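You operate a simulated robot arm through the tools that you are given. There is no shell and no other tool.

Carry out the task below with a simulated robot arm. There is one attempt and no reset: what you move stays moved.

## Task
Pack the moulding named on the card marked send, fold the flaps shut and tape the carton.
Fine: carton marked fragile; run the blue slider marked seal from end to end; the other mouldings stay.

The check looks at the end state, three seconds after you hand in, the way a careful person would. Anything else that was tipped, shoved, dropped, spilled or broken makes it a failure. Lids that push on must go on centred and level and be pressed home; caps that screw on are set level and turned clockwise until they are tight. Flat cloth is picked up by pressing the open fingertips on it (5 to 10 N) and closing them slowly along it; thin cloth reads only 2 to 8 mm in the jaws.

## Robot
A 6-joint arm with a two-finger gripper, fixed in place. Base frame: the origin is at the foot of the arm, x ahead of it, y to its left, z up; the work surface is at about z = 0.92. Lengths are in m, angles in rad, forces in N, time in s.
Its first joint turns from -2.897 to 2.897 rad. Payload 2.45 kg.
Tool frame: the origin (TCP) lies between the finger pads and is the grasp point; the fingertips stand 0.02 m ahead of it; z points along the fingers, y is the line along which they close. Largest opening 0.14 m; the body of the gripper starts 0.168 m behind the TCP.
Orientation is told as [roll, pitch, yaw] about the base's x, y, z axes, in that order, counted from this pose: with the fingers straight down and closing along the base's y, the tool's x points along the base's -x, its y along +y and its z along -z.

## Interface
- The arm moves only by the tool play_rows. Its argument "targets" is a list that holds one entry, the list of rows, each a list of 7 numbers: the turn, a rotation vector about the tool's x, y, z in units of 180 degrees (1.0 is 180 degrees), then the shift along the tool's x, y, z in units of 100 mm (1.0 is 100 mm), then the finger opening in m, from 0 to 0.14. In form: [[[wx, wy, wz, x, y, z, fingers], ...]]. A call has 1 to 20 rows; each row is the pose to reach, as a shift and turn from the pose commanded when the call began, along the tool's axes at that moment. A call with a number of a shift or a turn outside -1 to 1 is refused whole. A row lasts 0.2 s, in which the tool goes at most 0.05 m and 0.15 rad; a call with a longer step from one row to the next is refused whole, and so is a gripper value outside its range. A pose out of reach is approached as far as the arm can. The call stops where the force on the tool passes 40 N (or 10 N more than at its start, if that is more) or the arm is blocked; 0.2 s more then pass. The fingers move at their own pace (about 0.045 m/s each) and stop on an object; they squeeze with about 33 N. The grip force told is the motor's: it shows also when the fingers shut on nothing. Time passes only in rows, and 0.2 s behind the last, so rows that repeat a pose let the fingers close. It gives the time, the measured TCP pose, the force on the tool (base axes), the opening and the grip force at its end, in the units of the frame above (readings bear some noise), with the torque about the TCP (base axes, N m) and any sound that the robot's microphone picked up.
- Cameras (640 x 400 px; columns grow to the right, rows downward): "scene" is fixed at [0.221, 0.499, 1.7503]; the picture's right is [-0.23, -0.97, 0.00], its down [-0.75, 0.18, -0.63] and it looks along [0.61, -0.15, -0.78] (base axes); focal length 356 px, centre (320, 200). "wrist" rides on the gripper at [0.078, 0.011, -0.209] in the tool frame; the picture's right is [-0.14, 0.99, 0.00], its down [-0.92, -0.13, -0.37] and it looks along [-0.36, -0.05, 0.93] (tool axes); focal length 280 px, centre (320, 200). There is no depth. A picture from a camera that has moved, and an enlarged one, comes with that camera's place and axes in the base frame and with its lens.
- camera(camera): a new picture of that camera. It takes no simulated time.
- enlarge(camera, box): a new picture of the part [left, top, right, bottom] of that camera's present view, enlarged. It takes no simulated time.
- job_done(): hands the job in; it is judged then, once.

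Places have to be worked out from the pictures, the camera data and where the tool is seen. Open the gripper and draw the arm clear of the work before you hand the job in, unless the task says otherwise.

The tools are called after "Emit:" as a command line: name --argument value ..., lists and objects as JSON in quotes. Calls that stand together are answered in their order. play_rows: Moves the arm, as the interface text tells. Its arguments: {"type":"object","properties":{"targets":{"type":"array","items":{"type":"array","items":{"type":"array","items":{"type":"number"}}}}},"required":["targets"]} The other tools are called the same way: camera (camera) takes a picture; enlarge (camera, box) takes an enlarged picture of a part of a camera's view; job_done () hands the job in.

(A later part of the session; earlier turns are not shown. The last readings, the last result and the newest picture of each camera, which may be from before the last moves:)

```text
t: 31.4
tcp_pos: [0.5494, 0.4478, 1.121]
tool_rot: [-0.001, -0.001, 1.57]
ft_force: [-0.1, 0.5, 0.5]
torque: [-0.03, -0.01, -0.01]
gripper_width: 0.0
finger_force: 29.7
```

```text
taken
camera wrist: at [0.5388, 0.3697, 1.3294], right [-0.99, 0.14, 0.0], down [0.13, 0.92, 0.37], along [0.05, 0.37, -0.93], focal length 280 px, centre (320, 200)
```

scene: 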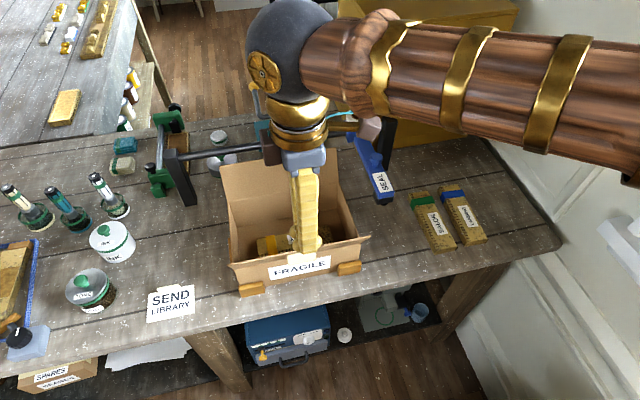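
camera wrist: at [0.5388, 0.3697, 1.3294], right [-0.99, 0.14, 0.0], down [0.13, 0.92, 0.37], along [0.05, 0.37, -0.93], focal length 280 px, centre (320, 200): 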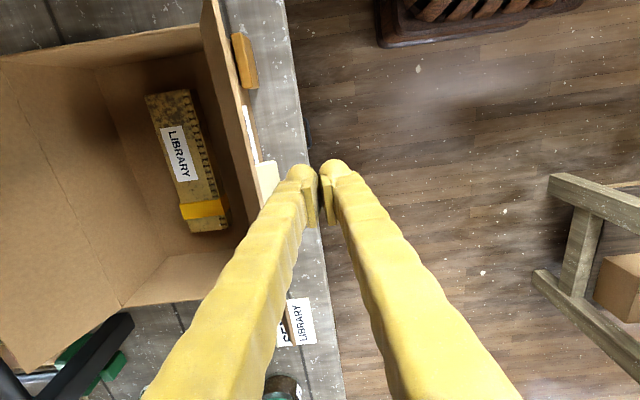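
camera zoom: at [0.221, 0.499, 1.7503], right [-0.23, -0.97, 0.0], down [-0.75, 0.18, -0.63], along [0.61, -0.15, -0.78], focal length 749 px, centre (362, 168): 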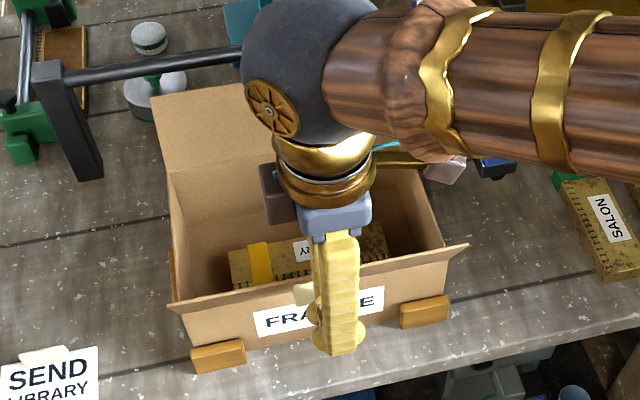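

There is a cream-coloured tab near the finger on the outside of the near flap. I enlarge to identify it before pushing.

Emit:
enlarge --camera "wrist" --box '[190, 60, 350, 240]'

Emit:
enlarge --camera "scene" --box '[260, 235, 350, 295]'

Emit:
enlarge --camera "scene" --box '[130, 270, 220, 330]'

```text
2.22 times, centred on (270, 150) of wrist
camera zoom: at [0.5388, 0.3697, 1.3294], right [-0.99, 0.14, 0.0], down [0.13, 0.92, 0.37], along [0.05, 0.37, -0.93], focal length 623 px, centre (431, 311)
```

zoom: 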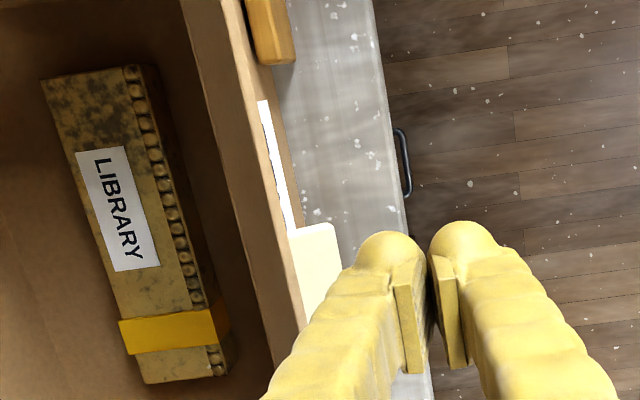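

```text
6.67 times, centred on (305, 265) of scene
camera zoom: at [0.221, 0.499, 1.7503], right [-0.23, -0.97, 0.0], down [-0.75, 0.18, -0.63], along [0.61, -0.15, -0.78], focal length 2371 px, centre (420, -233)
```

zoom: 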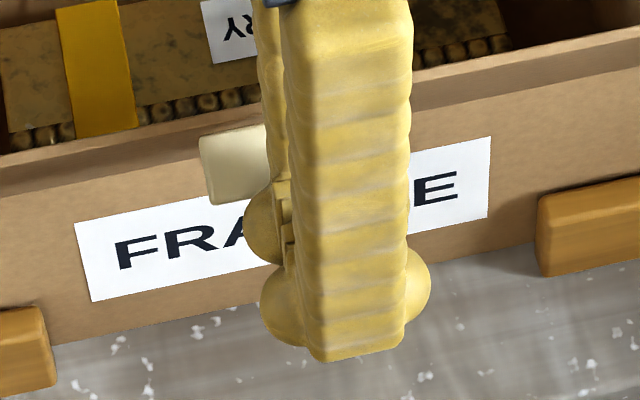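

```text
6.67 times, centred on (175, 300) of scene
camera zoom: at [0.221, 0.499, 1.7503], right [-0.23, -0.97, 0.0], down [-0.75, 0.18, -0.63], along [0.61, -0.15, -0.78], focal length 2371 px, centre (1287, -467)
```

zoom: 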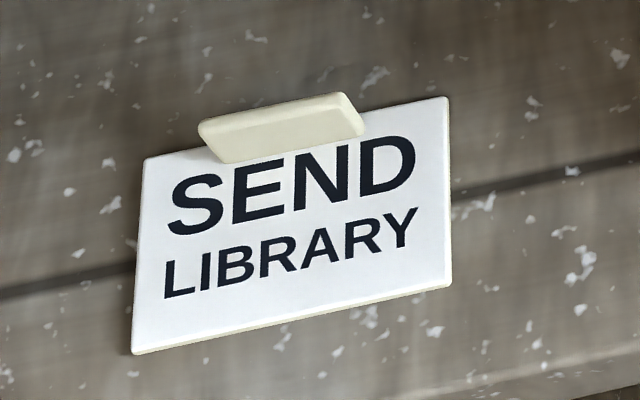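

The FRAGILE label is on the front wall; the cream piece is a pull tab on the outside of the near flap (y≈0.42–0.48). I'll push the flap beside the tab at y≈0.375, so I shift there first.

Emit:
play_rows --targets '[[[0, 0, 0, 0.25, 0, 0, 0], [0, 0, 0, 0.5, 0, 0, 0], [0, 0, 0, 0.73, 0, 0, 0], [0, 0, 0, 0.73, 0, 0, 0]]]'

Emit:
play_rows --targets '[[[0, 0, 0, 0, -0.15, 0, 0], [0, 0, 0, 0, -0.3, 0, 0], [0, 0, 0, 0, -0.45, 0, 0], [0, 0, 0, 0, -0.6, 0, 0], [0, 0, 0, 0, -0.75, 0, 0]]]'

Emit:
camera --camera "wrist"

Emit:
enlarge --camera "scene" --box '[200, 120, 400, 310]'

```text
t: 32.4
tcp_pos: [0.5496, 0.3731, 1.1187]
tool_rot: [-0.001, 0.001, 1.571]
ft_force: [0.6, -0.9, 0.2]
torque: [0.0, 0.01, -0.01]
gripper_width: 0.0
finger_force: 29.5
```

```text
t: 33.6
tcp_pos: [0.6257, 0.3751, 1.121]
tool_rot: [0.001, -0.001, 1.572]
ft_force: [-0.2, 0.1, 0.5]
torque: [0.01, -0.02, 0.0]
gripper_width: 0.0
finger_force: 29.8
```

```text
taken
camera wrist: at [0.6155, 0.296, 1.3294], right [-0.99, 0.14, 0.0], down [0.13, 0.92, 0.37], along [0.05, 0.36, -0.93], focal length 280 px, centre (320, 200)
```

wrist: 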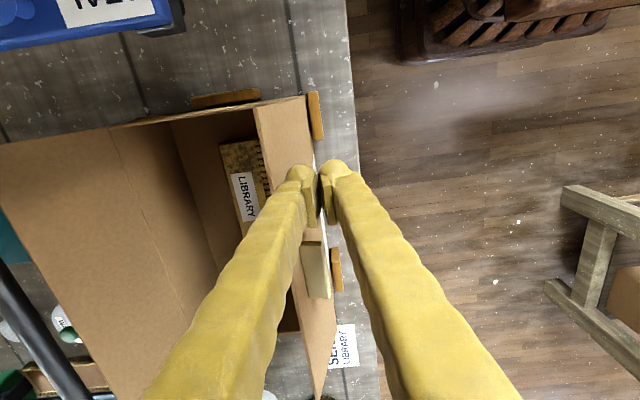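

```text
2.11 times, centred on (300, 215) of scene
camera zoom: at [0.221, 0.499, 1.7503], right [-0.23, -0.97, 0.0], down [-0.75, 0.18, -0.63], along [0.61, -0.15, -0.78], focal length 749 px, centre (362, 168)
```

zoom: 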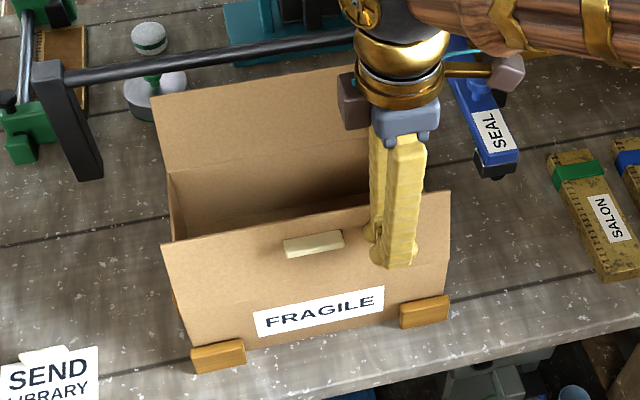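

The near flap rotates easily with negligible force and is now about vertical; the tab is just a handle on it. I keep pushing along an arc to lay it over.

Emit:
play_rows --targets '[[[0, 0, 0, 0, -0.12, 0, 0], [0, 0, 0, 0, -0.24, 0, 0], [0, 0, 0, 0, -0.36, 0, 0], [0, 0, 0, 0, -0.48, 0, 0], [0, 0, 0, 0, -0.54, 0.06, 0], [0, 0, 0, 0, -0.59, 0.13, 0], [0, 0, 0, 0, -0.59, 0.13, 0]]]'

Emit:
camera --camera "wrist"

Emit:
enlarge --camera "scene" --box '[200, 120, 400, 310]'

```text
t: 35.2
tcp_pos: [0.6829, 0.3732, 1.1068]
tool_rot: [0.0, 0.0, 1.569]
ft_force: [0.0, 0.4, 1.2]
torque: [-0.02, 0.01, 0.0]
gripper_width: 0.0
finger_force: 29.3
```

```text
taken
camera wrist: at [0.6736, 0.2959, 1.3148], right [-0.99, 0.14, 0.0], down [0.13, 0.92, 0.37], along [0.05, 0.36, -0.93], focal length 280 px, centre (320, 200)
```

wrist: 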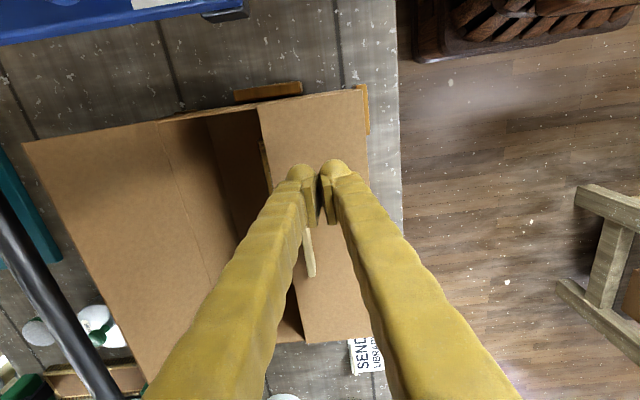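

```text
2.11 times, centred on (300, 215) of scene
camera zoom: at [0.221, 0.499, 1.7503], right [-0.23, -0.97, 0.0], down [-0.75, 0.18, -0.63], along [0.61, -0.15, -0.78], focal length 749 px, centre (362, 168)
```

zoom: 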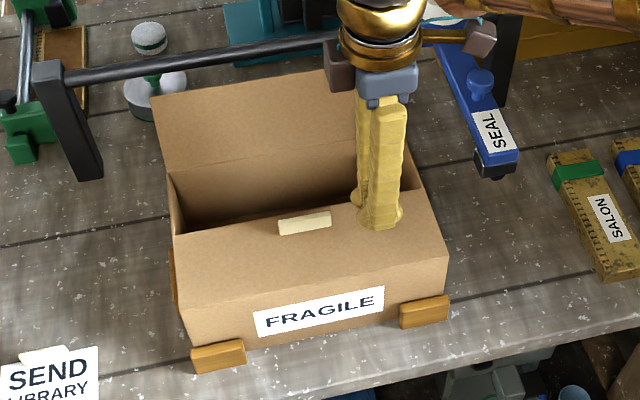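

The flap is about 60° over and following the finger. I finish the arc down to flat with small steps, watching the force.

Emit:
play_rows --targets '[[[0, 0, 0, 0, -0.05, 0.08, 0], [0, 0, 0, 0, -0.08, 0.16, 0], [0, 0, 0, 0, -0.09, 0.22, 0], [0, 0, 0, 0, -0.1, 0.26, 0], [0, 0, 0, 0, -0.1, 0.29, 0], [0, 0, 0, 0, -0.1, 0.31, 0], [0, 0, 0, 0, -0.1, 0.31, 0]]]'

Emit:
camera --camera "wrist"

Emit:
enlarge --camera "scene" --box '[200, 120, 400, 310]'

```text
t: 36.8
tcp_pos: [0.6947, 0.3745, 1.0758]
tool_rot: [-0.001, -0.001, 1.569]
ft_force: [0.4, 0.4, 0.0]
torque: [0.03, 0.0, 0.03]
gripper_width: 0.0001
finger_force: 29.5
```

```text
taken
camera wrist: at [0.6843, 0.2962, 1.2849], right [-0.99, 0.14, 0.0], down [0.13, 0.92, 0.37], along [0.05, 0.36, -0.93], focal length 280 px, centre (320, 200)
```

wrist: 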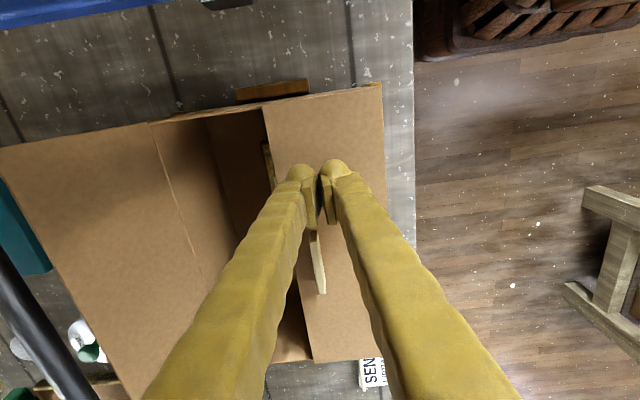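

```text
2.11 times, centred on (300, 215) of scene
camera zoom: at [0.221, 0.499, 1.7503], right [-0.23, -0.97, 0.0], down [-0.75, 0.18, -0.63], along [0.61, -0.15, -0.78], focal length 749 px, centre (362, 168)
```

zoom: 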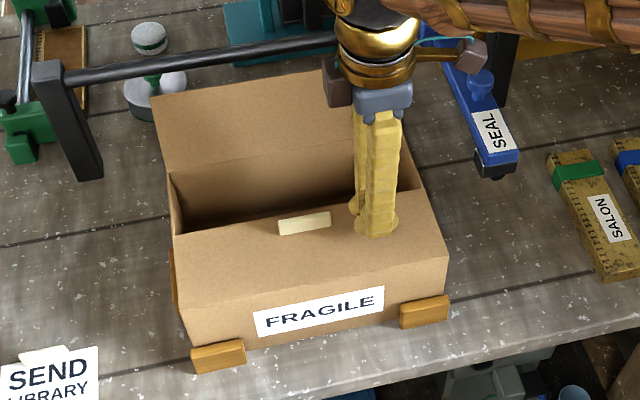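

The near flap looks nearly flat with no reaction yet. I press down in 1 mm steps until it is felt to be home.

Emit:
play_rows --targets '[[[0, 0, 0, 0, 0, 0.01, 0], [0, 0, 0, 0, 0, 0.02, 0], [0, 0, 0, 0, 0, 0.02, 0]]]'

Emit:
play_rows --targets '[[[0, 0, 0, 0, 0, 0.01, 0], [0, 0, 0, 0, 0, 0.02, 0], [0, 0, 0, 0, 0, 0.02, 0]]]'

Emit:
enlarge --camera "scene" --box '[220, 180, 380, 300]'

```text
t: 37.6
tcp_pos: [0.6925, 0.3734, 1.0751]
tool_rot: [0.001, 0.001, 1.572]
ft_force: [-0.1, -0.2, 0.0]
torque: [0.01, 0.0, -0.05]
gripper_width: 0.0
finger_force: 29.5
```

```text
t: 38.4
tcp_pos: [0.6923, 0.3725, 1.0738]
tool_rot: [0.0, 0.0, 1.57]
ft_force: [0.0, -0.4, 0.0]
torque: [0.0, 0.01, 0.02]
gripper_width: 0.0
finger_force: 29.4
```

```text
3.33 times, centred on (300, 240) of scene
camera zoom: at [0.221, 0.499, 1.7503], right [-0.23, -0.97, 0.0], down [-0.75, 0.18, -0.63], along [0.61, -0.15, -0.78], focal length 1185 px, centre (387, 67)
```

zoom: 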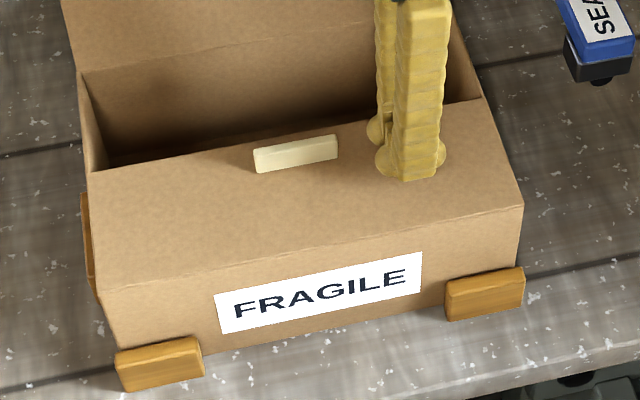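

Still no reaction at tips z≈1.052, so the flap is following freely. I press a few millimetres further while watching the force.

Emit:
play_rows --targets '[[[0, 0, 0, 0, 0, 0.01, 0], [0, 0, 0, 0, 0, 0.02, 0], [0, 0, 0, 0, 0, 0.02, 0]]]'

Emit:
play_rows --targets '[[[0, 0, 0, 0, 0, 0.01, 0], [0, 0, 0, 0, 0, 0.02, 0], [0, 0, 0, 0, 0, 0.02, 0]]]'

Emit:
enlarge --camera "scene" --box '[220, 180, 380, 300]'

Emit:
enlarge --camera "wrist" --box '[120, 40, 420, 240]'

```text
t: 39.2
tcp_pos: [0.6938, 0.374, 1.0707]
tool_rot: [0.0, -0.001, 1.57]
ft_force: [0.0, -0.1, 0.5]
torque: [0.01, 0.04, -0.03]
gripper_width: 0.0
finger_force: 29.4
```

```text
t: 40.0
tcp_pos: [0.6932, 0.3732, 1.0684]
tool_rot: [0.0, -0.002, 1.57]
ft_force: [-0.1, 0.1, -0.2]
torque: [0.03, 0.03, -0.03]
gripper_width: 0.0
finger_force: 29.0
```

```text
3.33 times, centred on (300, 240) of scene
camera zoom: at [0.221, 0.499, 1.7503], right [-0.23, -0.97, 0.0], down [-0.75, 0.18, -0.63], along [0.61, -0.15, -0.78], focal length 1185 px, centre (387, 67)
```

zoom: 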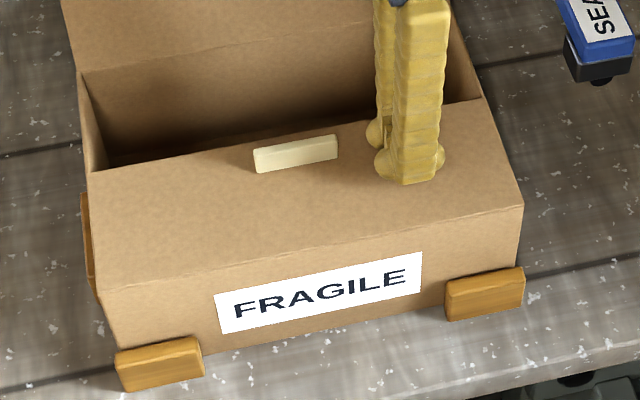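

```text
2.00 times, centred on (270, 140) of wrist
camera zoom: at [0.6832, 0.2958, 1.2774], right [-0.99, 0.14, 0.0], down [0.13, 0.92, 0.37], along [0.05, 0.36, -0.93], focal length 561 px, centre (420, 320)
```

zoom: 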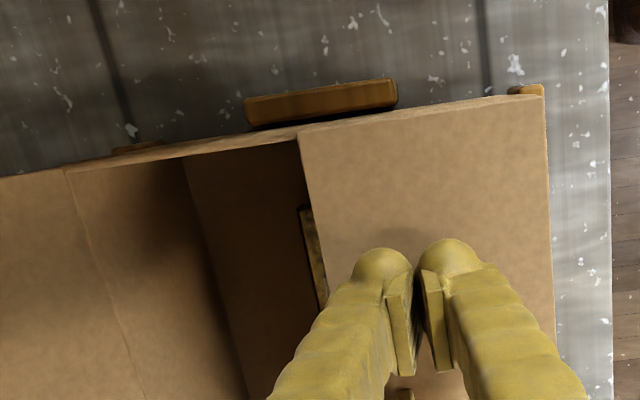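

The flap did not change between the last steps, so it is already lying flat by itself below the fingertips. I lower a few more millimetres to find contact and confirm it is down.

Emit:
play_rows --targets '[[[0, 0, 0, 0, 0, 0.01, 0], [0, 0, 0, 0, 0, 0.02, 0], [0, 0, 0, 0, 0, 0.02, 0]]]'

Emit:
play_rows --targets '[[[0, 0, 0, 0, 0, 0.01, 0], [0, 0, 0, 0, 0, 0.02, 0], [0, 0, 0, 0, 0, 0.02, 0]]]'

Emit:
play_rows --targets '[[[0, 0, 0, 0, 0, 0.01, 0], [0, 0, 0, 0, 0, 0.01, 0]]]'

```text
t: 40.8
tcp_pos: [0.6938, 0.3732, 1.067]
tool_rot: [0.002, -0.001, 1.57]
ft_force: [-0.7, 0.1, 0.5]
torque: [0.0, -0.02, -0.01]
gripper_width: 0.0
finger_force: 29.9
```

```text
t: 41.6
tcp_pos: [0.6944, 0.3728, 1.0654]
tool_rot: [0.001, 0.001, 1.568]
ft_force: [-0.5, 0.2, -0.1]
torque: [0.0, -0.02, 0.02]
gripper_width: 0.0
finger_force: 29.5
```

```text
t: 42.2
tcp_pos: [0.6952, 0.3731, 1.064]
tool_rot: [0.0, 0.0, 1.569]
ft_force: [-4.0, -1.7, 13.8]
torque: [-0.01, 0.13, -0.02]
gripper_width: 0.0059
finger_force: 29.3
```

Contact at tips z≈1.043 with 14 N: the near flap is firmly down, and the carton's top is at about 1.043. I lift off and check that it stays shut.

Emit:
play_rows --targets '[[[0, 0, 0, 0, 0, -0.1, 0], [0, 0, 0, 0, 0, -0.35, 0], [0, 0, 0, 0, 0, -0.7, 0], [0, 0, 0, 0, 0, -1.0, 0]]]'

Emit:
play_rows --targets '[[[0, 0, 0, 0, 0, -0.3, 0], [0, 0, 0, 0, 0, -0.6, 0], [0, 0, 0, 0, 0, -0.9, 0], [0, 0, 0, 0, 0, -0.9, 0]]]'

Emit:
camera --camera "scene"

Emit:
camera --camera "wrist"

```text
t: 43.2
tcp_pos: [0.6938, 0.372, 1.1627]
tool_rot: [0.0, 0.0, 1.571]
ft_force: [-0.2, 0.1, -0.2]
torque: [-0.01, 0.01, 0.0]
gripper_width: 0.0
finger_force: 30.2
```

```text
t: 44.2
tcp_pos: [0.6925, 0.3725, 1.254]
tool_rot: [-0.001, -0.001, 1.57]
ft_force: [-0.2, -0.3, -0.7]
torque: [0.01, 0.01, 0.01]
gripper_width: 0.0
finger_force: 29.7
```

```text
taken
```

scene: 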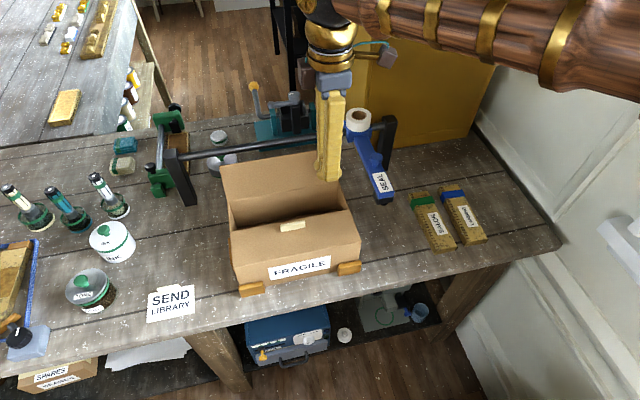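

```text
taken
camera wrist: at [0.682, 0.2942, 1.4637], right [-0.99, 0.14, 0.0], down [0.13, 0.92, 0.37], along [0.05, 0.36, -0.93], focal length 280 px, centre (320, 200)
```

wrist: 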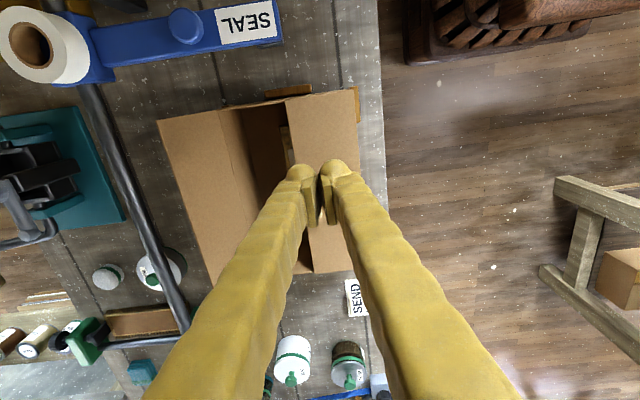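

The near flap stays shut. For the far flap I need to fit the finger between its top edge and the rail, so I enlarge to measure that gap.

Emit:
enlarge --camera "wrist" --box '[60, 60, 260, 300]'

Emit:
enlarge --camera "scene" --box '[200, 100, 380, 220]'

```text
1.67 times, centred on (160, 180) of wrist
camera zoom: at [0.682, 0.2942, 1.4637], right [-0.99, 0.14, 0.0], down [0.13, 0.92, 0.37], along [0.05, 0.36, -0.93], focal length 467 px, centre (587, 233)
```

zoom: 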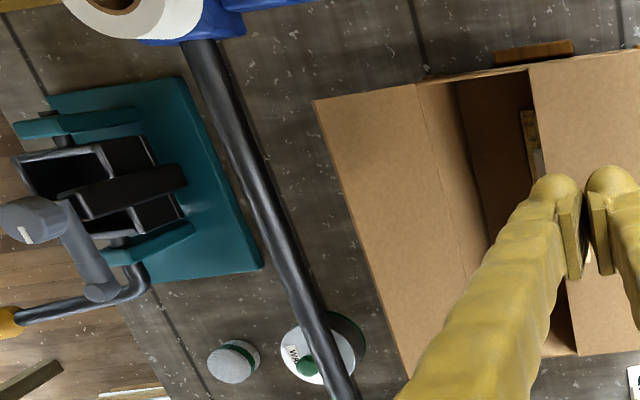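

```text
3.33 times, centred on (290, 160) of scene
camera zoom: at [0.221, 0.499, 1.7503], right [-0.23, -0.97, 0.0], down [-0.75, 0.18, -0.63], along [0.61, -0.15, -0.78], focal length 1185 px, centre (420, 333)
```

zoom: 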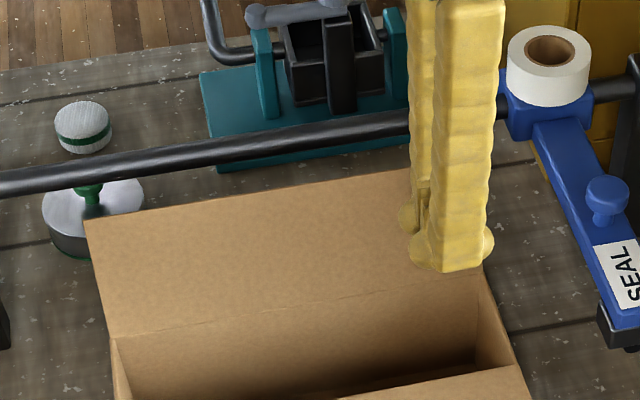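

Estimates: far flap top edge ≈(0.872, z 1.126), rail front ≈ x 0.94, so the gap centre is about x 0.906. I move above it at y≈0.34, staying high.

Emit:
play_rows --targets '[[[0, 0, 0, 0.04, -0.25, 0, 0], [0, 0, 0, 0.08, -0.5, 0, 0], [0, 0, 0, 0.11, -0.705, 0, 0]]]'

Emit:
play_rows --targets '[[[0, 0, 0, 0.04, -0.25, 0, 0], [0, 0, 0, 0.08, -0.5, 0, 0], [0, 0, 0, 0.11, -0.705, 0, 0]]]'

Emit:
play_rows --targets '[[[0, 0, 0, 0.04, -0.25, 0, 0], [0, 0, 0, 0.08, -0.5, 0, 0], [0, 0, 0, 0.11, -0.715, 0, 0], [0, 0, 0, 0.11, -0.715, 0, 0]]]'

Emit:
camera --camera "wrist"

Emit:
camera --camera "scene"

```text
t: 45.0
tcp_pos: [0.7649, 0.3606, 1.2531]
tool_rot: [-0.001, 0.0, 1.572]
ft_force: [-0.3, 0.3, 0.4]
torque: [0.03, -0.03, -0.04]
gripper_width: 0.0
finger_force: 29.9
```

```text
t: 45.8
tcp_pos: [0.8364, 0.3512, 1.2529]
tool_rot: [-0.001, 0.0, 1.569]
ft_force: [-0.1, 0.0, 0.1]
torque: [-0.01, -0.03, 0.04]
gripper_width: 0.0
finger_force: 29.7
```

```text
t: 46.8
tcp_pos: [0.9077, 0.3388, 1.2539]
tool_rot: [-0.001, -0.001, 1.571]
ft_force: [-0.7, 0.0, 0.0]
torque: [-0.02, 0.0, -0.03]
gripper_width: 0.0
finger_force: 29.1
```

```text
taken
camera wrist: at [0.8978, 0.2614, 1.463], right [-0.99, 0.14, 0.0], down [0.13, 0.92, 0.37], along [0.05, 0.36, -0.93], focal length 280 px, centre (320, 200)
```

wrist: 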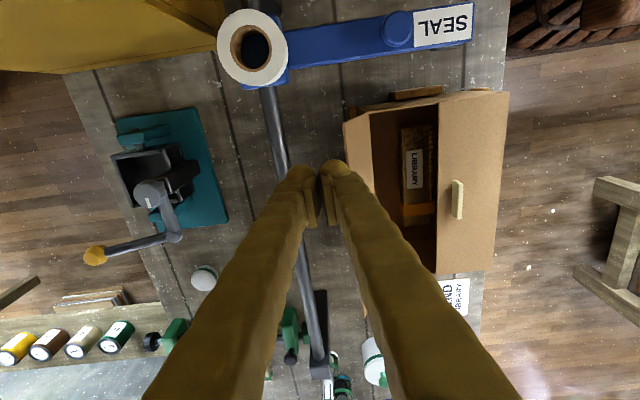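

```text
taken
```

scene: 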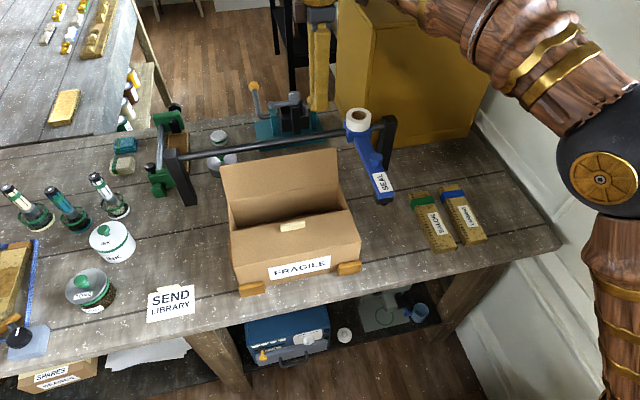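

From directly above: rail front edge ≈ x 0.951, flap top edge ≈ x 0.875, so the gap centre is x≈0.912. I shift 5 mm outward and descend partway (TCP z≈1.165), then check the clearances.

Emit:
play_rows --targets '[[[0, 0, 0, 0, -0.05, 0.15, 0], [0, 0, 0, 0, -0.05, 0.4, 0], [0, 0, 0, 0, -0.05, 0.65, 0], [0, 0, 0, 0, -0.05, 0.85, 0], [0, 0, 0, 0, -0.05, 0.85, 0]]]'

Emit:
camera --camera "wrist"

Emit:
enlarge --camera "scene" --box '[220, 40, 420, 210]'

```text
t: 48.0
tcp_pos: [0.9094, 0.3386, 1.1704]
tool_rot: [0.0, -0.001, 1.57]
ft_force: [0.3, 0.6, -0.4]
torque: [0.03, 0.0, 0.0]
gripper_width: 0.0
finger_force: 28.9
```

```text
taken
camera wrist: at [0.8996, 0.261, 1.378], right [-0.99, 0.14, 0.0], down [0.13, 0.92, 0.37], along [0.05, 0.36, -0.93], focal length 280 px, centre (320, 200)
```

wrist: 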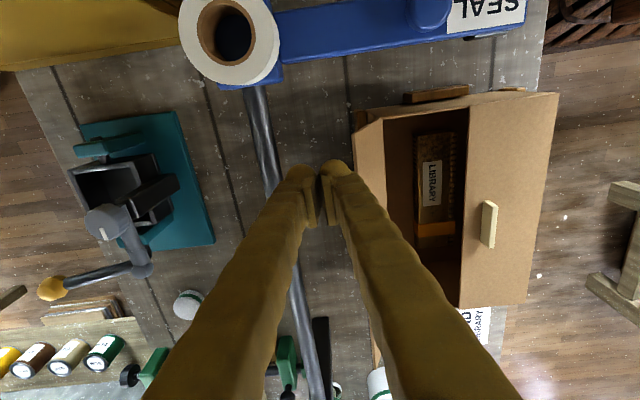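

```text
2.35 times, centred on (320, 125) of scene
camera zoom: at [0.221, 0.499, 1.7503], right [-0.23, -0.97, 0.0], down [-0.75, 0.18, -0.63], along [0.61, -0.15, -0.78], focal length 837 px, centre (320, 376)
```

zoom: 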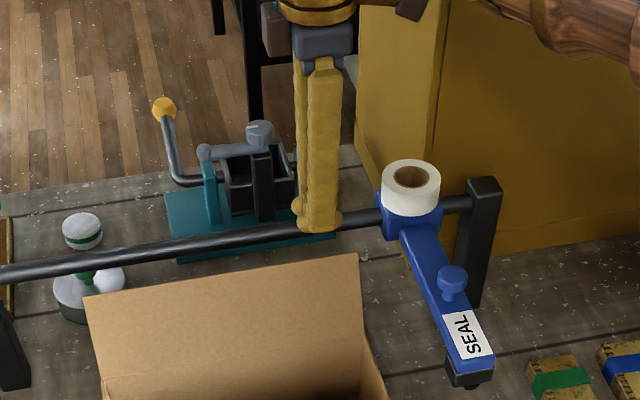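

There is visible clearance to both the rail and the flap. I lower another 38 mm so the tips are just below the flap's top edge.

Emit:
play_rows --targets '[[[0, 0, 0, 0, 0, 0.1, 0], [0, 0, 0, 0, 0, 0.2, 0], [0, 0, 0, 0, 0, 0.3, 0], [0, 0, 0, 0, 0, 0.38, 0], [0, 0, 0, 0, 0, 0.38, 0]]]'

Emit:
camera --camera "wrist"

Emit:
enlarge --camera "scene" --box '[270, 90, 390, 200]'

```text
t: 49.2
tcp_pos: [0.9116, 0.3395, 1.1306]
tool_rot: [-0.001, 0.001, 1.57]
ft_force: [0.7, 0.3, 0.0]
torque: [0.01, 0.02, 0.02]
gripper_width: 0.0002
finger_force: 29.3
```

```text
taken
camera wrist: at [0.9018, 0.2623, 1.3397], right [-0.99, 0.14, 0.0], down [0.13, 0.92, 0.37], along [0.05, 0.36, -0.93], focal length 280 px, centre (320, 200)
```

wrist: 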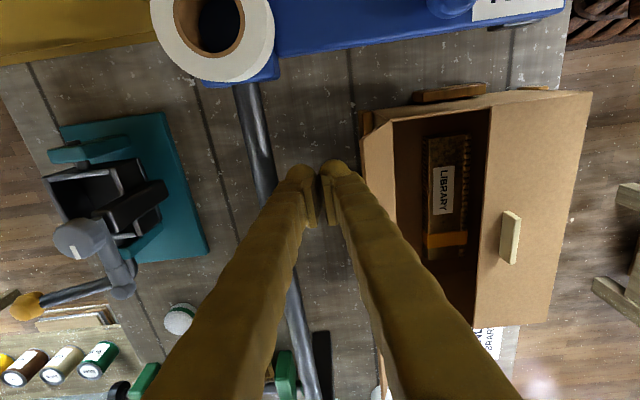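

```text
3.64 times, centred on (330, 145) of scene
camera zoom: at [0.221, 0.499, 1.7503], right [-0.23, -0.97, 0.0], down [-0.75, 0.18, -0.63], along [0.61, -0.15, -0.78], focal length 1293 px, centre (284, 400)
```

zoom: 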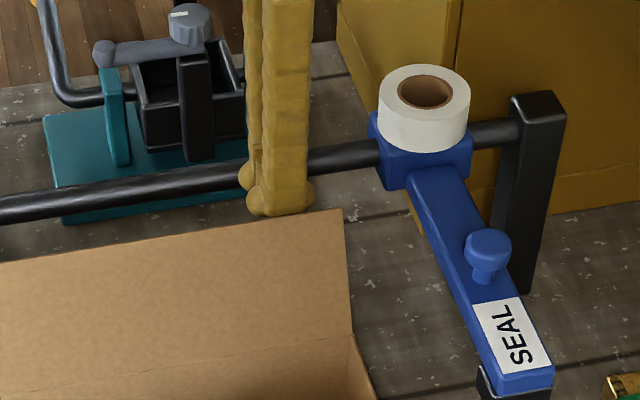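

Tips are about 18 mm below the flap edge with clearance to the rail. I lower 10 mm more, then push the far flap toward the base past vertical.

Emit:
play_rows --targets '[[[0, 0, 0, 0, 0, 0.05, 0], [0, 0, 0, 0, 0, 0.1, 0], [0, 0, 0, 0, 0.1, 0.1, 0], [0, 0, 0, 0, 0.2, 0.1, 0], [0, 0, 0, 0, 0.3, 0.1, 0], [0, 0, 0, 0, 0.45, 0.1, 0], [0, 0, 0, 0, 0.6, 0.1, 0], [0, 0, 0, 0, 0.75, 0.1, 0]]]'

Emit:
camera --camera "wrist"

Emit:
enlarge --camera "scene" --box '[210, 100, 390, 290]'

```text
t: 51.0
tcp_pos: [0.8377, 0.34, 1.1189]
tool_rot: [-0.001, -0.002, 1.572]
ft_force: [0.1, 0.5, 0.0]
torque: [0.01, -0.06, -0.02]
gripper_width: 0.0
finger_force: 29.2
```

```text
taken
camera wrist: at [0.8274, 0.2623, 1.3281], right [-0.99, 0.14, 0.0], down [0.13, 0.92, 0.37], along [0.05, 0.36, -0.93], focal length 280 px, centre (320, 200)
```

wrist: 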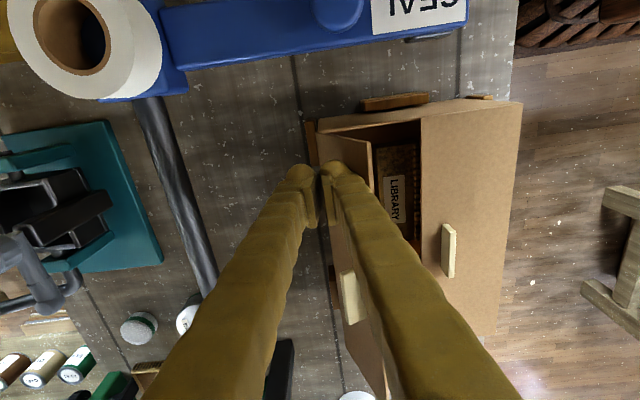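

```text
2.11 times, centred on (300, 195) of scene
camera zoom: at [0.221, 0.499, 1.7503], right [-0.23, -0.97, 0.0], down [-0.75, 0.18, -0.63], along [0.61, -0.15, -0.78], focal length 749 px, centre (362, 210)
```

zoom: 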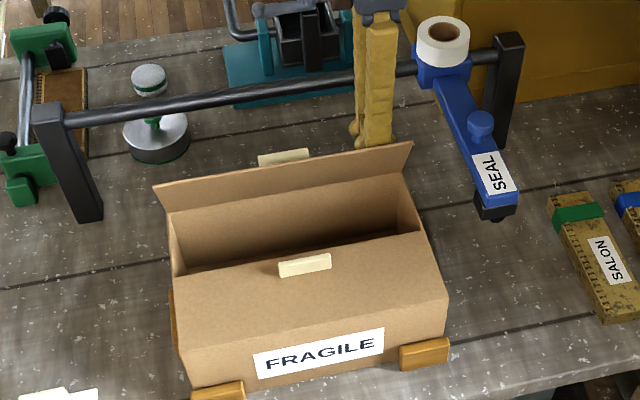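

The far flap is past vertical, leaning inward, with no resistance. I continue along the arc to lay it down.

Emit:
play_rows --targets '[[[0, 0, 0, 0, 0.12, 0, 0], [0, 0, 0, 0, 0.24, 0, 0], [0, 0, 0, 0, 0.36, 0, 0], [0, 0, 0, 0, 0.46, 0.02, 0], [0, 0, 0, 0, 0.53, 0.1, 0], [0, 0, 0, 0, 0.58, 0.2, 0], [0, 0, 0, 0, 0.58, 0.2, 0]]]'

Emit:
camera --camera "wrist"

Emit:
enlarge --camera "scene" --box '[210, 100, 390, 290]'

```text
t: 52.6
tcp_pos: [0.7797, 0.3401, 1.1034]
tool_rot: [0.0, 0.002, 1.571]
ft_force: [0.7, 0.1, 0.2]
torque: [-0.01, -0.01, -0.01]
gripper_width: 0.0
finger_force: 29.3
```

```text
taken
camera wrist: at [0.7689, 0.2622, 1.3104], right [-0.99, 0.14, 0.0], down [0.13, 0.92, 0.37], along [0.05, 0.36, -0.93], focal length 280 px, centre (320, 200)
```

wrist: 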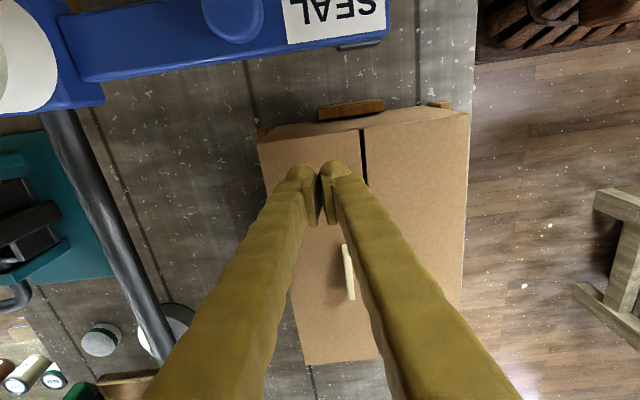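

```text
2.11 times, centred on (300, 195) of scene
camera zoom: at [0.221, 0.499, 1.7503], right [-0.23, -0.97, 0.0], down [-0.75, 0.18, -0.63], along [0.61, -0.15, -0.78], focal length 749 px, centre (362, 210)
```

zoom: 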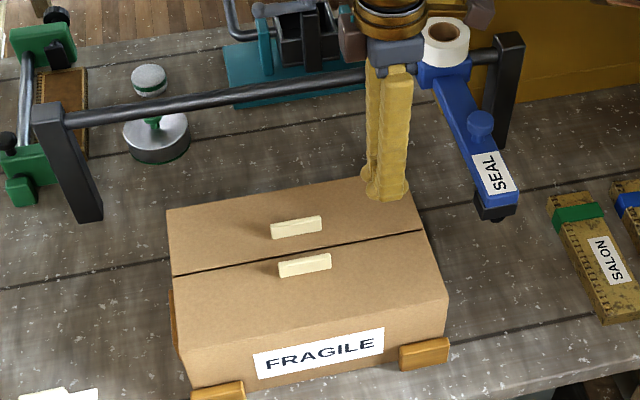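

Both flaps now look down, meeting at a seam. I press the far flap down gently to confirm it is home.

Emit:
play_rows --targets '[[[0, 0, 0, 0, 0.03, 0.1, 0], [0, 0, 0, 0, 0.06, 0.2, 0], [0, 0, 0, 0, 0.08, 0.28, 0], [0, 0, 0, 0, 0.08, 0.32, 0], [0, 0, 0, 0, 0.08, 0.34, 0], [0, 0, 0, 0, 0.08, 0.34, 0]]]'

Emit:
play_rows --targets '[[[0, 0, 0, 0, 0, 0.01, 0], [0, 0, 0, 0, 0, 0.02, 0], [0, 0, 0, 0, 0, 0.02, 0]]]'

Emit:
play_rows --targets '[[[0, 0, 0, 0, 0, 0.01, 0], [0, 0, 0, 0, 0, 0.01, 0]]]'

```text
t: 54.0
tcp_pos: [0.7705, 0.3396, 1.066]
tool_rot: [-0.001, 0.0, 1.57]
ft_force: [0.6, 0.3, -0.1]
torque: [-0.02, 0.0, 0.0]
gripper_width: 0.0
finger_force: 29.5
```

```text
t: 54.8
tcp_pos: [0.7697, 0.3413, 1.066]
tool_rot: [0.0, 0.002, 1.57]
ft_force: [0.4, 0.3, -0.9]
torque: [-0.02, -0.02, 0.0]
gripper_width: 0.0002
finger_force: 29.3
```

```text
t: 55.4
tcp_pos: [0.7699, 0.3404, 1.0643]
tool_rot: [0.001, 0.0, 1.57]
ft_force: [-0.6, -2.0, 6.6]
torque: [-0.03, 0.02, 0.01]
gripper_width: 0.0064
finger_force: 29.2
```

Contact at the same height (tips ≈1.043, 6.6 N): the far flap is down too. I lift away and inspect the closed top and the slider.

Emit:
play_rows --targets '[[[0, 0, 0, 0, 0, -0.1, 0], [0, 0, 0, 0, 0, -0.35, 0], [0, 0, 0, 0, 0, -0.7, 0], [0, 0, 0, 0, 0, -1.0, 0]]]'

Emit:
play_rows --targets '[[[0, 0, 0, 0, 0, -0.3, 0], [0, 0, 0, 0, 0, -0.6, 0], [0, 0, 0, 0, 0, -0.9, 0], [0, 0, 0, 0, 0, -0.9, 0]]]'

Emit:
camera --camera "wrist"

Emit:
enlarge --camera "scene" --box '[210, 150, 390, 290]'

Emit:
enlarge --camera "scene" --box '[330, 90, 420, 220]'

```text
t: 56.4
tcp_pos: [0.7708, 0.3426, 1.1652]
tool_rot: [0.002, 0.0, 1.571]
ft_force: [0.8, 0.1, -0.6]
torque: [-0.01, -0.02, 0.02]
gripper_width: 0.0
finger_force: 29.5
```

```text
t: 57.4
tcp_pos: [0.7683, 0.3401, 1.255]
tool_rot: [0.0, 0.0, 1.57]
ft_force: [-1.2, -0.2, 0.8]
torque: [-0.04, 0.01, 0.02]
gripper_width: 0.0
finger_force: 29.2
```

```text
taken
camera wrist: at [0.7587, 0.2627, 1.463], right [-0.99, 0.14, 0.0], down [0.13, 0.92, 0.37], along [0.05, 0.36, -0.93], focal length 280 px, centre (320, 200)
```

wrist: 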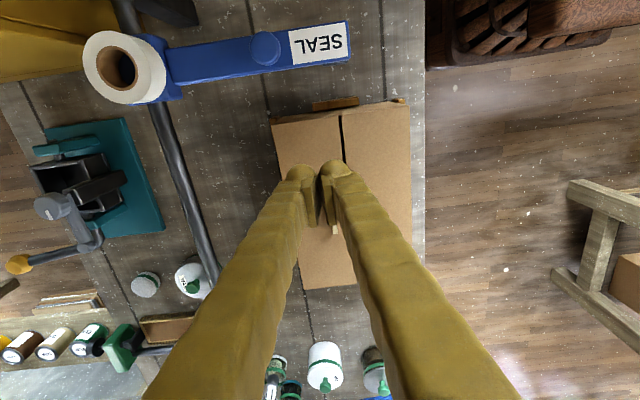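

```text
2.86 times, centred on (300, 220) of scene
camera zoom: at [0.221, 0.499, 1.7503], right [-0.23, -0.97, 0.0], down [-0.75, 0.18, -0.63], along [0.61, -0.15, -0.78], focal length 1016 px, centre (377, 143)
```

zoom: 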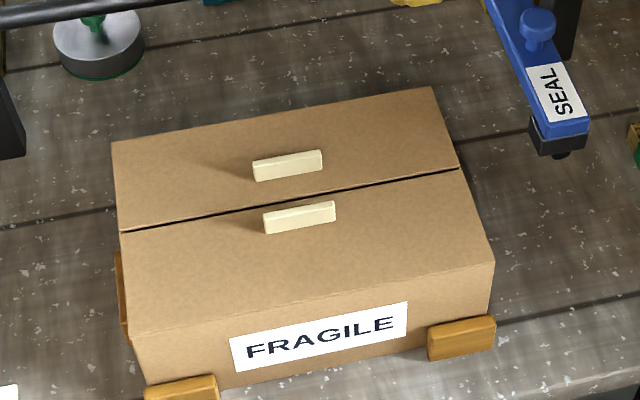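

```text
3.08 times, centred on (375, 155) of scene
camera zoom: at [0.221, 0.499, 1.7503], right [-0.23, -0.97, 0.0], down [-0.75, 0.18, -0.63], along [0.61, -0.15, -0.78], focal length 1094 px, centre (151, 338)
```

zoom: 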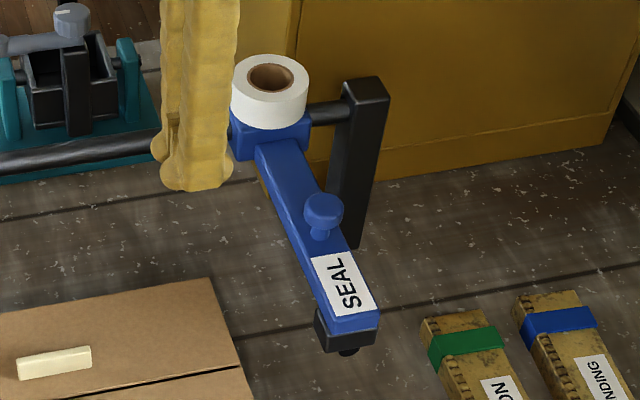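

Both flaps lie flat with a tight seam. Now I look closely at the slider's end, knob and foot to choose where to push it.

Emit:
enlarge --camera "scene" --box '[355, 150, 405, 210]'

Emit:
enlarge --camera "scene" --box '[260, 195, 340, 255]'

Emit:
enlarge --camera "wrist" --box '[70, 0, 370, 160]'

```text
6.67 times, centred on (380, 180) of scene
camera zoom: at [0.221, 0.499, 1.7503], right [-0.23, -0.97, 0.0], down [-0.75, 0.18, -0.63], along [0.61, -0.15, -0.78], focal length 2371 px, centre (-80, 333)
```

zoom: 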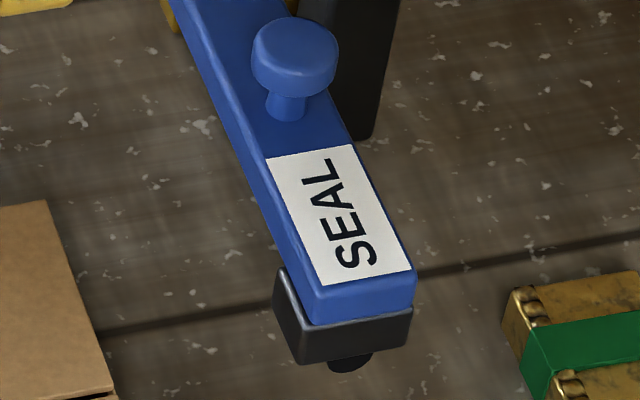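

```text
6.67 times, centred on (300, 225) of scene
camera zoom: at [0.221, 0.499, 1.7503], right [-0.23, -0.97, 0.0], down [-0.75, 0.18, -0.63], along [0.61, -0.15, -0.78], focal length 2371 px, centre (453, 33)
```

zoom: 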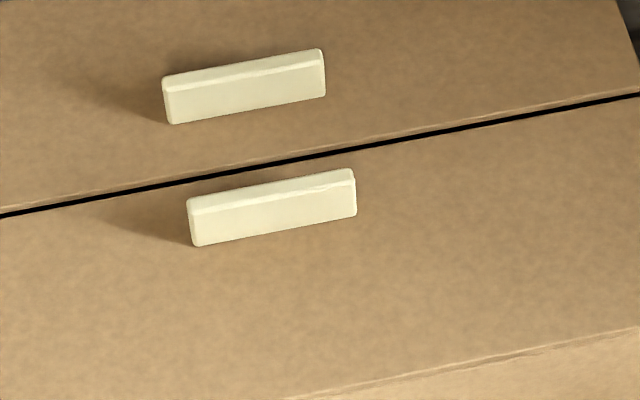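

```text
2.13 times, centred on (220, 80) of wrist
camera zoom: at [0.7587, 0.2627, 1.463], right [-0.99, 0.14, 0.0], down [0.13, 0.92, 0.37], along [0.05, 0.36, -0.93], focal length 598 px, centre (533, 456)
```

zoom: 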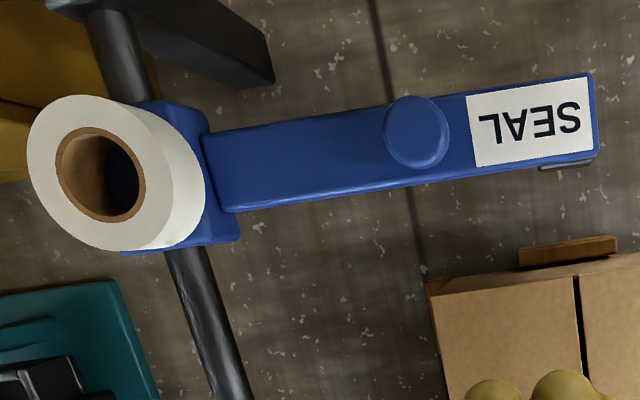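

Arm top is z≈1.097, about 22 mm thick, with a foot and roller reaching down to the carton top; the fingers can push its side above the flap handles (top ≈1.064). First I'll check gently whether it is really at its right-hand end, so I position the closed fingers between slider and carton.

Emit:
play_rows --targets '[[[0, 0, 0, 0.35, 0.15, 0, 0], [0, 0, 0, 0.7, 0.31, 0, 0], [0, 0, 0, 0.7, 0.31, 0.35, 0], [0, 0, 0, 0.7, 0.31, 0.7, 0], [0, 0, 0, 0.7, 0.31, 0.8, 0], [0, 0, 0, 0.7, 0.31, 0.8, 0]]]'

Emit:
camera --camera "wrist"

Emit:
enlarge --camera "scene" --box '[300, 90, 440, 240]'

```text
t: 58.8
tcp_pos: [0.7391, 0.2698, 1.173]
tool_rot: [0.0, -0.001, 1.572]
ft_force: [0.0, 0.1, -0.2]
torque: [0.01, 0.0, 0.02]
gripper_width: 0.0002
finger_force: 29.7
```

```text
taken
camera wrist: at [0.7285, 0.1919, 1.3821], right [-0.99, 0.14, 0.0], down [0.13, 0.92, 0.37], along [0.05, 0.36, -0.93], focal length 280 px, centre (320, 200)
```

wrist: 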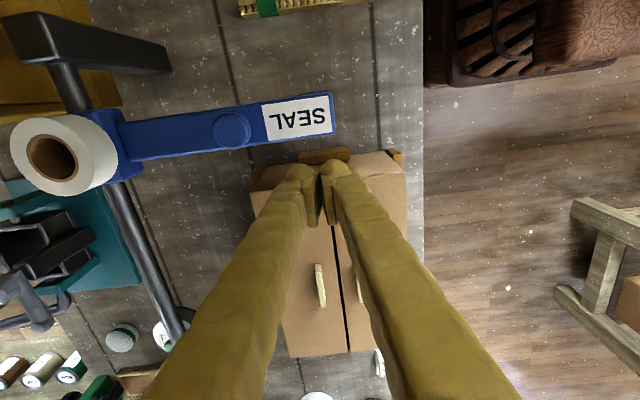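

```text
2.67 times, centred on (370, 165) of scene
camera zoom: at [0.221, 0.499, 1.7503], right [-0.23, -0.97, 0.0], down [-0.75, 0.18, -0.63], along [0.61, -0.15, -0.78], focal length 948 px, centre (187, 293)
```

zoom: 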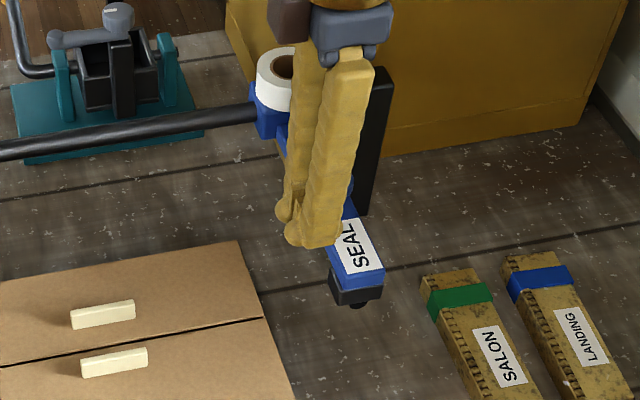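

There is about 4 cm of visible rail between the slider's collar and the right post, so it's worth testing. I lower to TCP z≈1.09 beside the arm.

Emit:
play_rows --targets '[[[0, 0, 0, 0, 0, 0.25, 0], [0, 0, 0, 0, 0, 0.5, 0], [0, 0, 0, 0, 0, 0.7, 0], [0, 0, 0, 0, 0, 0.83, 0], [0, 0, 0, 0, 0, 0.83, 0]]]'

Emit:
camera --camera "wrist"

Emit:
enlarge --camera "scene" --box '[300, 90, 440, 240]'

```text
t: 60.0
tcp_pos: [0.7378, 0.2708, 1.0916]
tool_rot: [-0.001, 0.0, 1.572]
ft_force: [0.5, -0.3, 0.1]
torque: [-0.06, 0.01, 0.04]
gripper_width: 0.0001
finger_force: 29.4
```

```text
taken
camera wrist: at [0.7278, 0.1947, 1.3], right [-0.99, 0.14, 0.0], down [0.13, 0.92, 0.37], along [0.05, 0.36, -0.93], focal length 280 px, centre (320, 200)
```

wrist: 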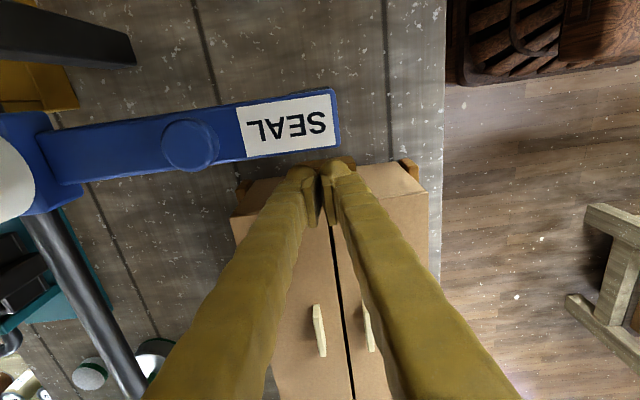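

```text
2.67 times, centred on (370, 165) of scene
camera zoom: at [0.221, 0.499, 1.7503], right [-0.23, -0.97, 0.0], down [-0.75, 0.18, -0.63], along [0.61, -0.15, -0.78], focal length 948 px, centre (187, 293)
```

zoom: 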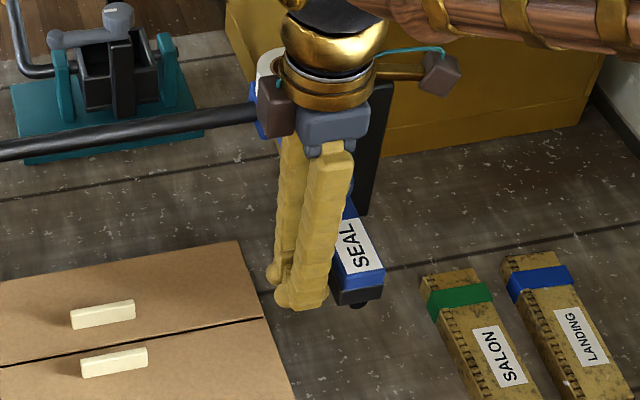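

The arm's facing side is at y≈0.237 and the finger's edge at about 0.25. I nudge toward -y in small steps while watching the y-force.

Emit:
play_rows --targets '[[[0, 0, 0, 0.05, 0, 0, 0], [0, 0, 0, 0.1, 0, 0, 0], [0, 0, 0, 0.12, 0, 0, 0]]]'

Emit:
play_rows --targets '[[[0, 0, 0, 0.02, 0, 0, 0], [0, 0, 0, 0.04, 0, 0, 0]]]'

Emit:
play_rows --targets '[[[0, 0, 0, 0.02, 0, 0, 0], [0, 0, 0, 0.03, 0, 0, 0]]]'

```text
t: 60.8
tcp_pos: [0.7389, 0.2593, 1.0928]
tool_rot: [0.0, 0.0, 1.57]
ft_force: [0.3, -0.5, 0.1]
torque: [0.02, 0.01, -0.01]
gripper_width: 0.0001
finger_force: 29.2
```

```text
t: 61.5
tcp_pos: [0.7388, 0.2564, 1.0912]
tool_rot: [0.002, -0.004, 1.572]
ft_force: [-1.0, 11.7, 2.8]
torque: [0.08, 0.02, -0.02]
gripper_width: 0.006
finger_force: 29.3
stopped in row 2: the force on the tool passed its limit at 42 N (the readings are from after the stop); the commanded pose is now the measured one
```

```text
t: 62.0
tcp_pos: [0.739, 0.2569, 1.092]
tool_rot: [-0.002, -0.006, 1.576]
ft_force: [2.1, 13.8, 0.9]
torque: [0.11, 0.01, 0.07]
gripper_width: 0.0061
finger_force: 29.5
stopped in row 2: the force on the tool passed its limit at 43 N (the readings are from after the stop); the commanded pose is now the measured one
```

The slider does not yield, so it is already at its right-hand end. I back off, lift, and go around to its -y side.

Emit:
play_rows --targets '[[[0, 0, 0, -0.08, 0, 0, 0], [0, 0, 0, -0.15, 0, -0.05, 0], [0, 0, 0, -0.15, 0, -0.35, 0], [0, 0, 0, -0.15, 0, -0.7, 0], [0, 0, 0, -0.15, 0, -1.0, 0], [0, 0, 0, -0.15, 0, -1.0, 0]]]'

Emit:
camera --camera "scene"

Emit:
camera --camera "wrist"

```text
t: 63.4
tcp_pos: [0.7376, 0.2701, 1.1906]
tool_rot: [-0.001, -0.006, 1.572]
ft_force: [0.1, -0.3, 0.7]
torque: [-0.01, 0.01, 0.02]
gripper_width: 0.0001
finger_force: 29.3
```

```text
taken
```

scene: 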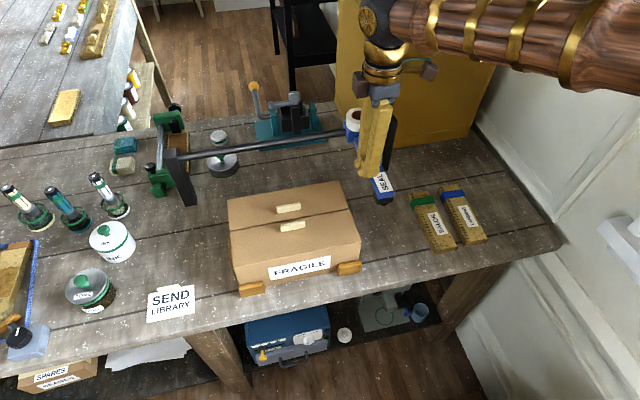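

```text
taken
camera wrist: at [0.7269, 0.1904, 1.3999], right [-0.99, 0.14, 0.0], down [0.13, 0.92, 0.37], along [0.05, 0.37, -0.93], focal length 280 px, centre (320, 200)
```

wrist: 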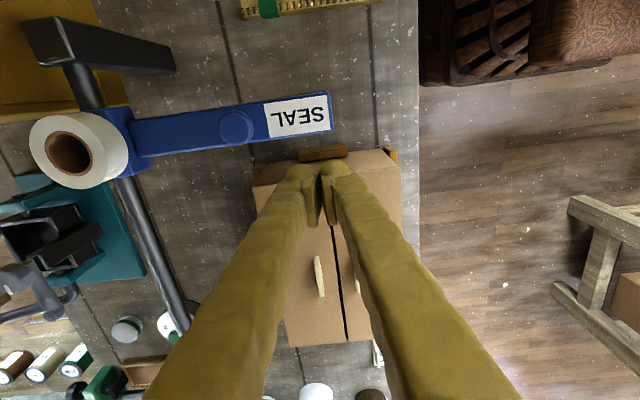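

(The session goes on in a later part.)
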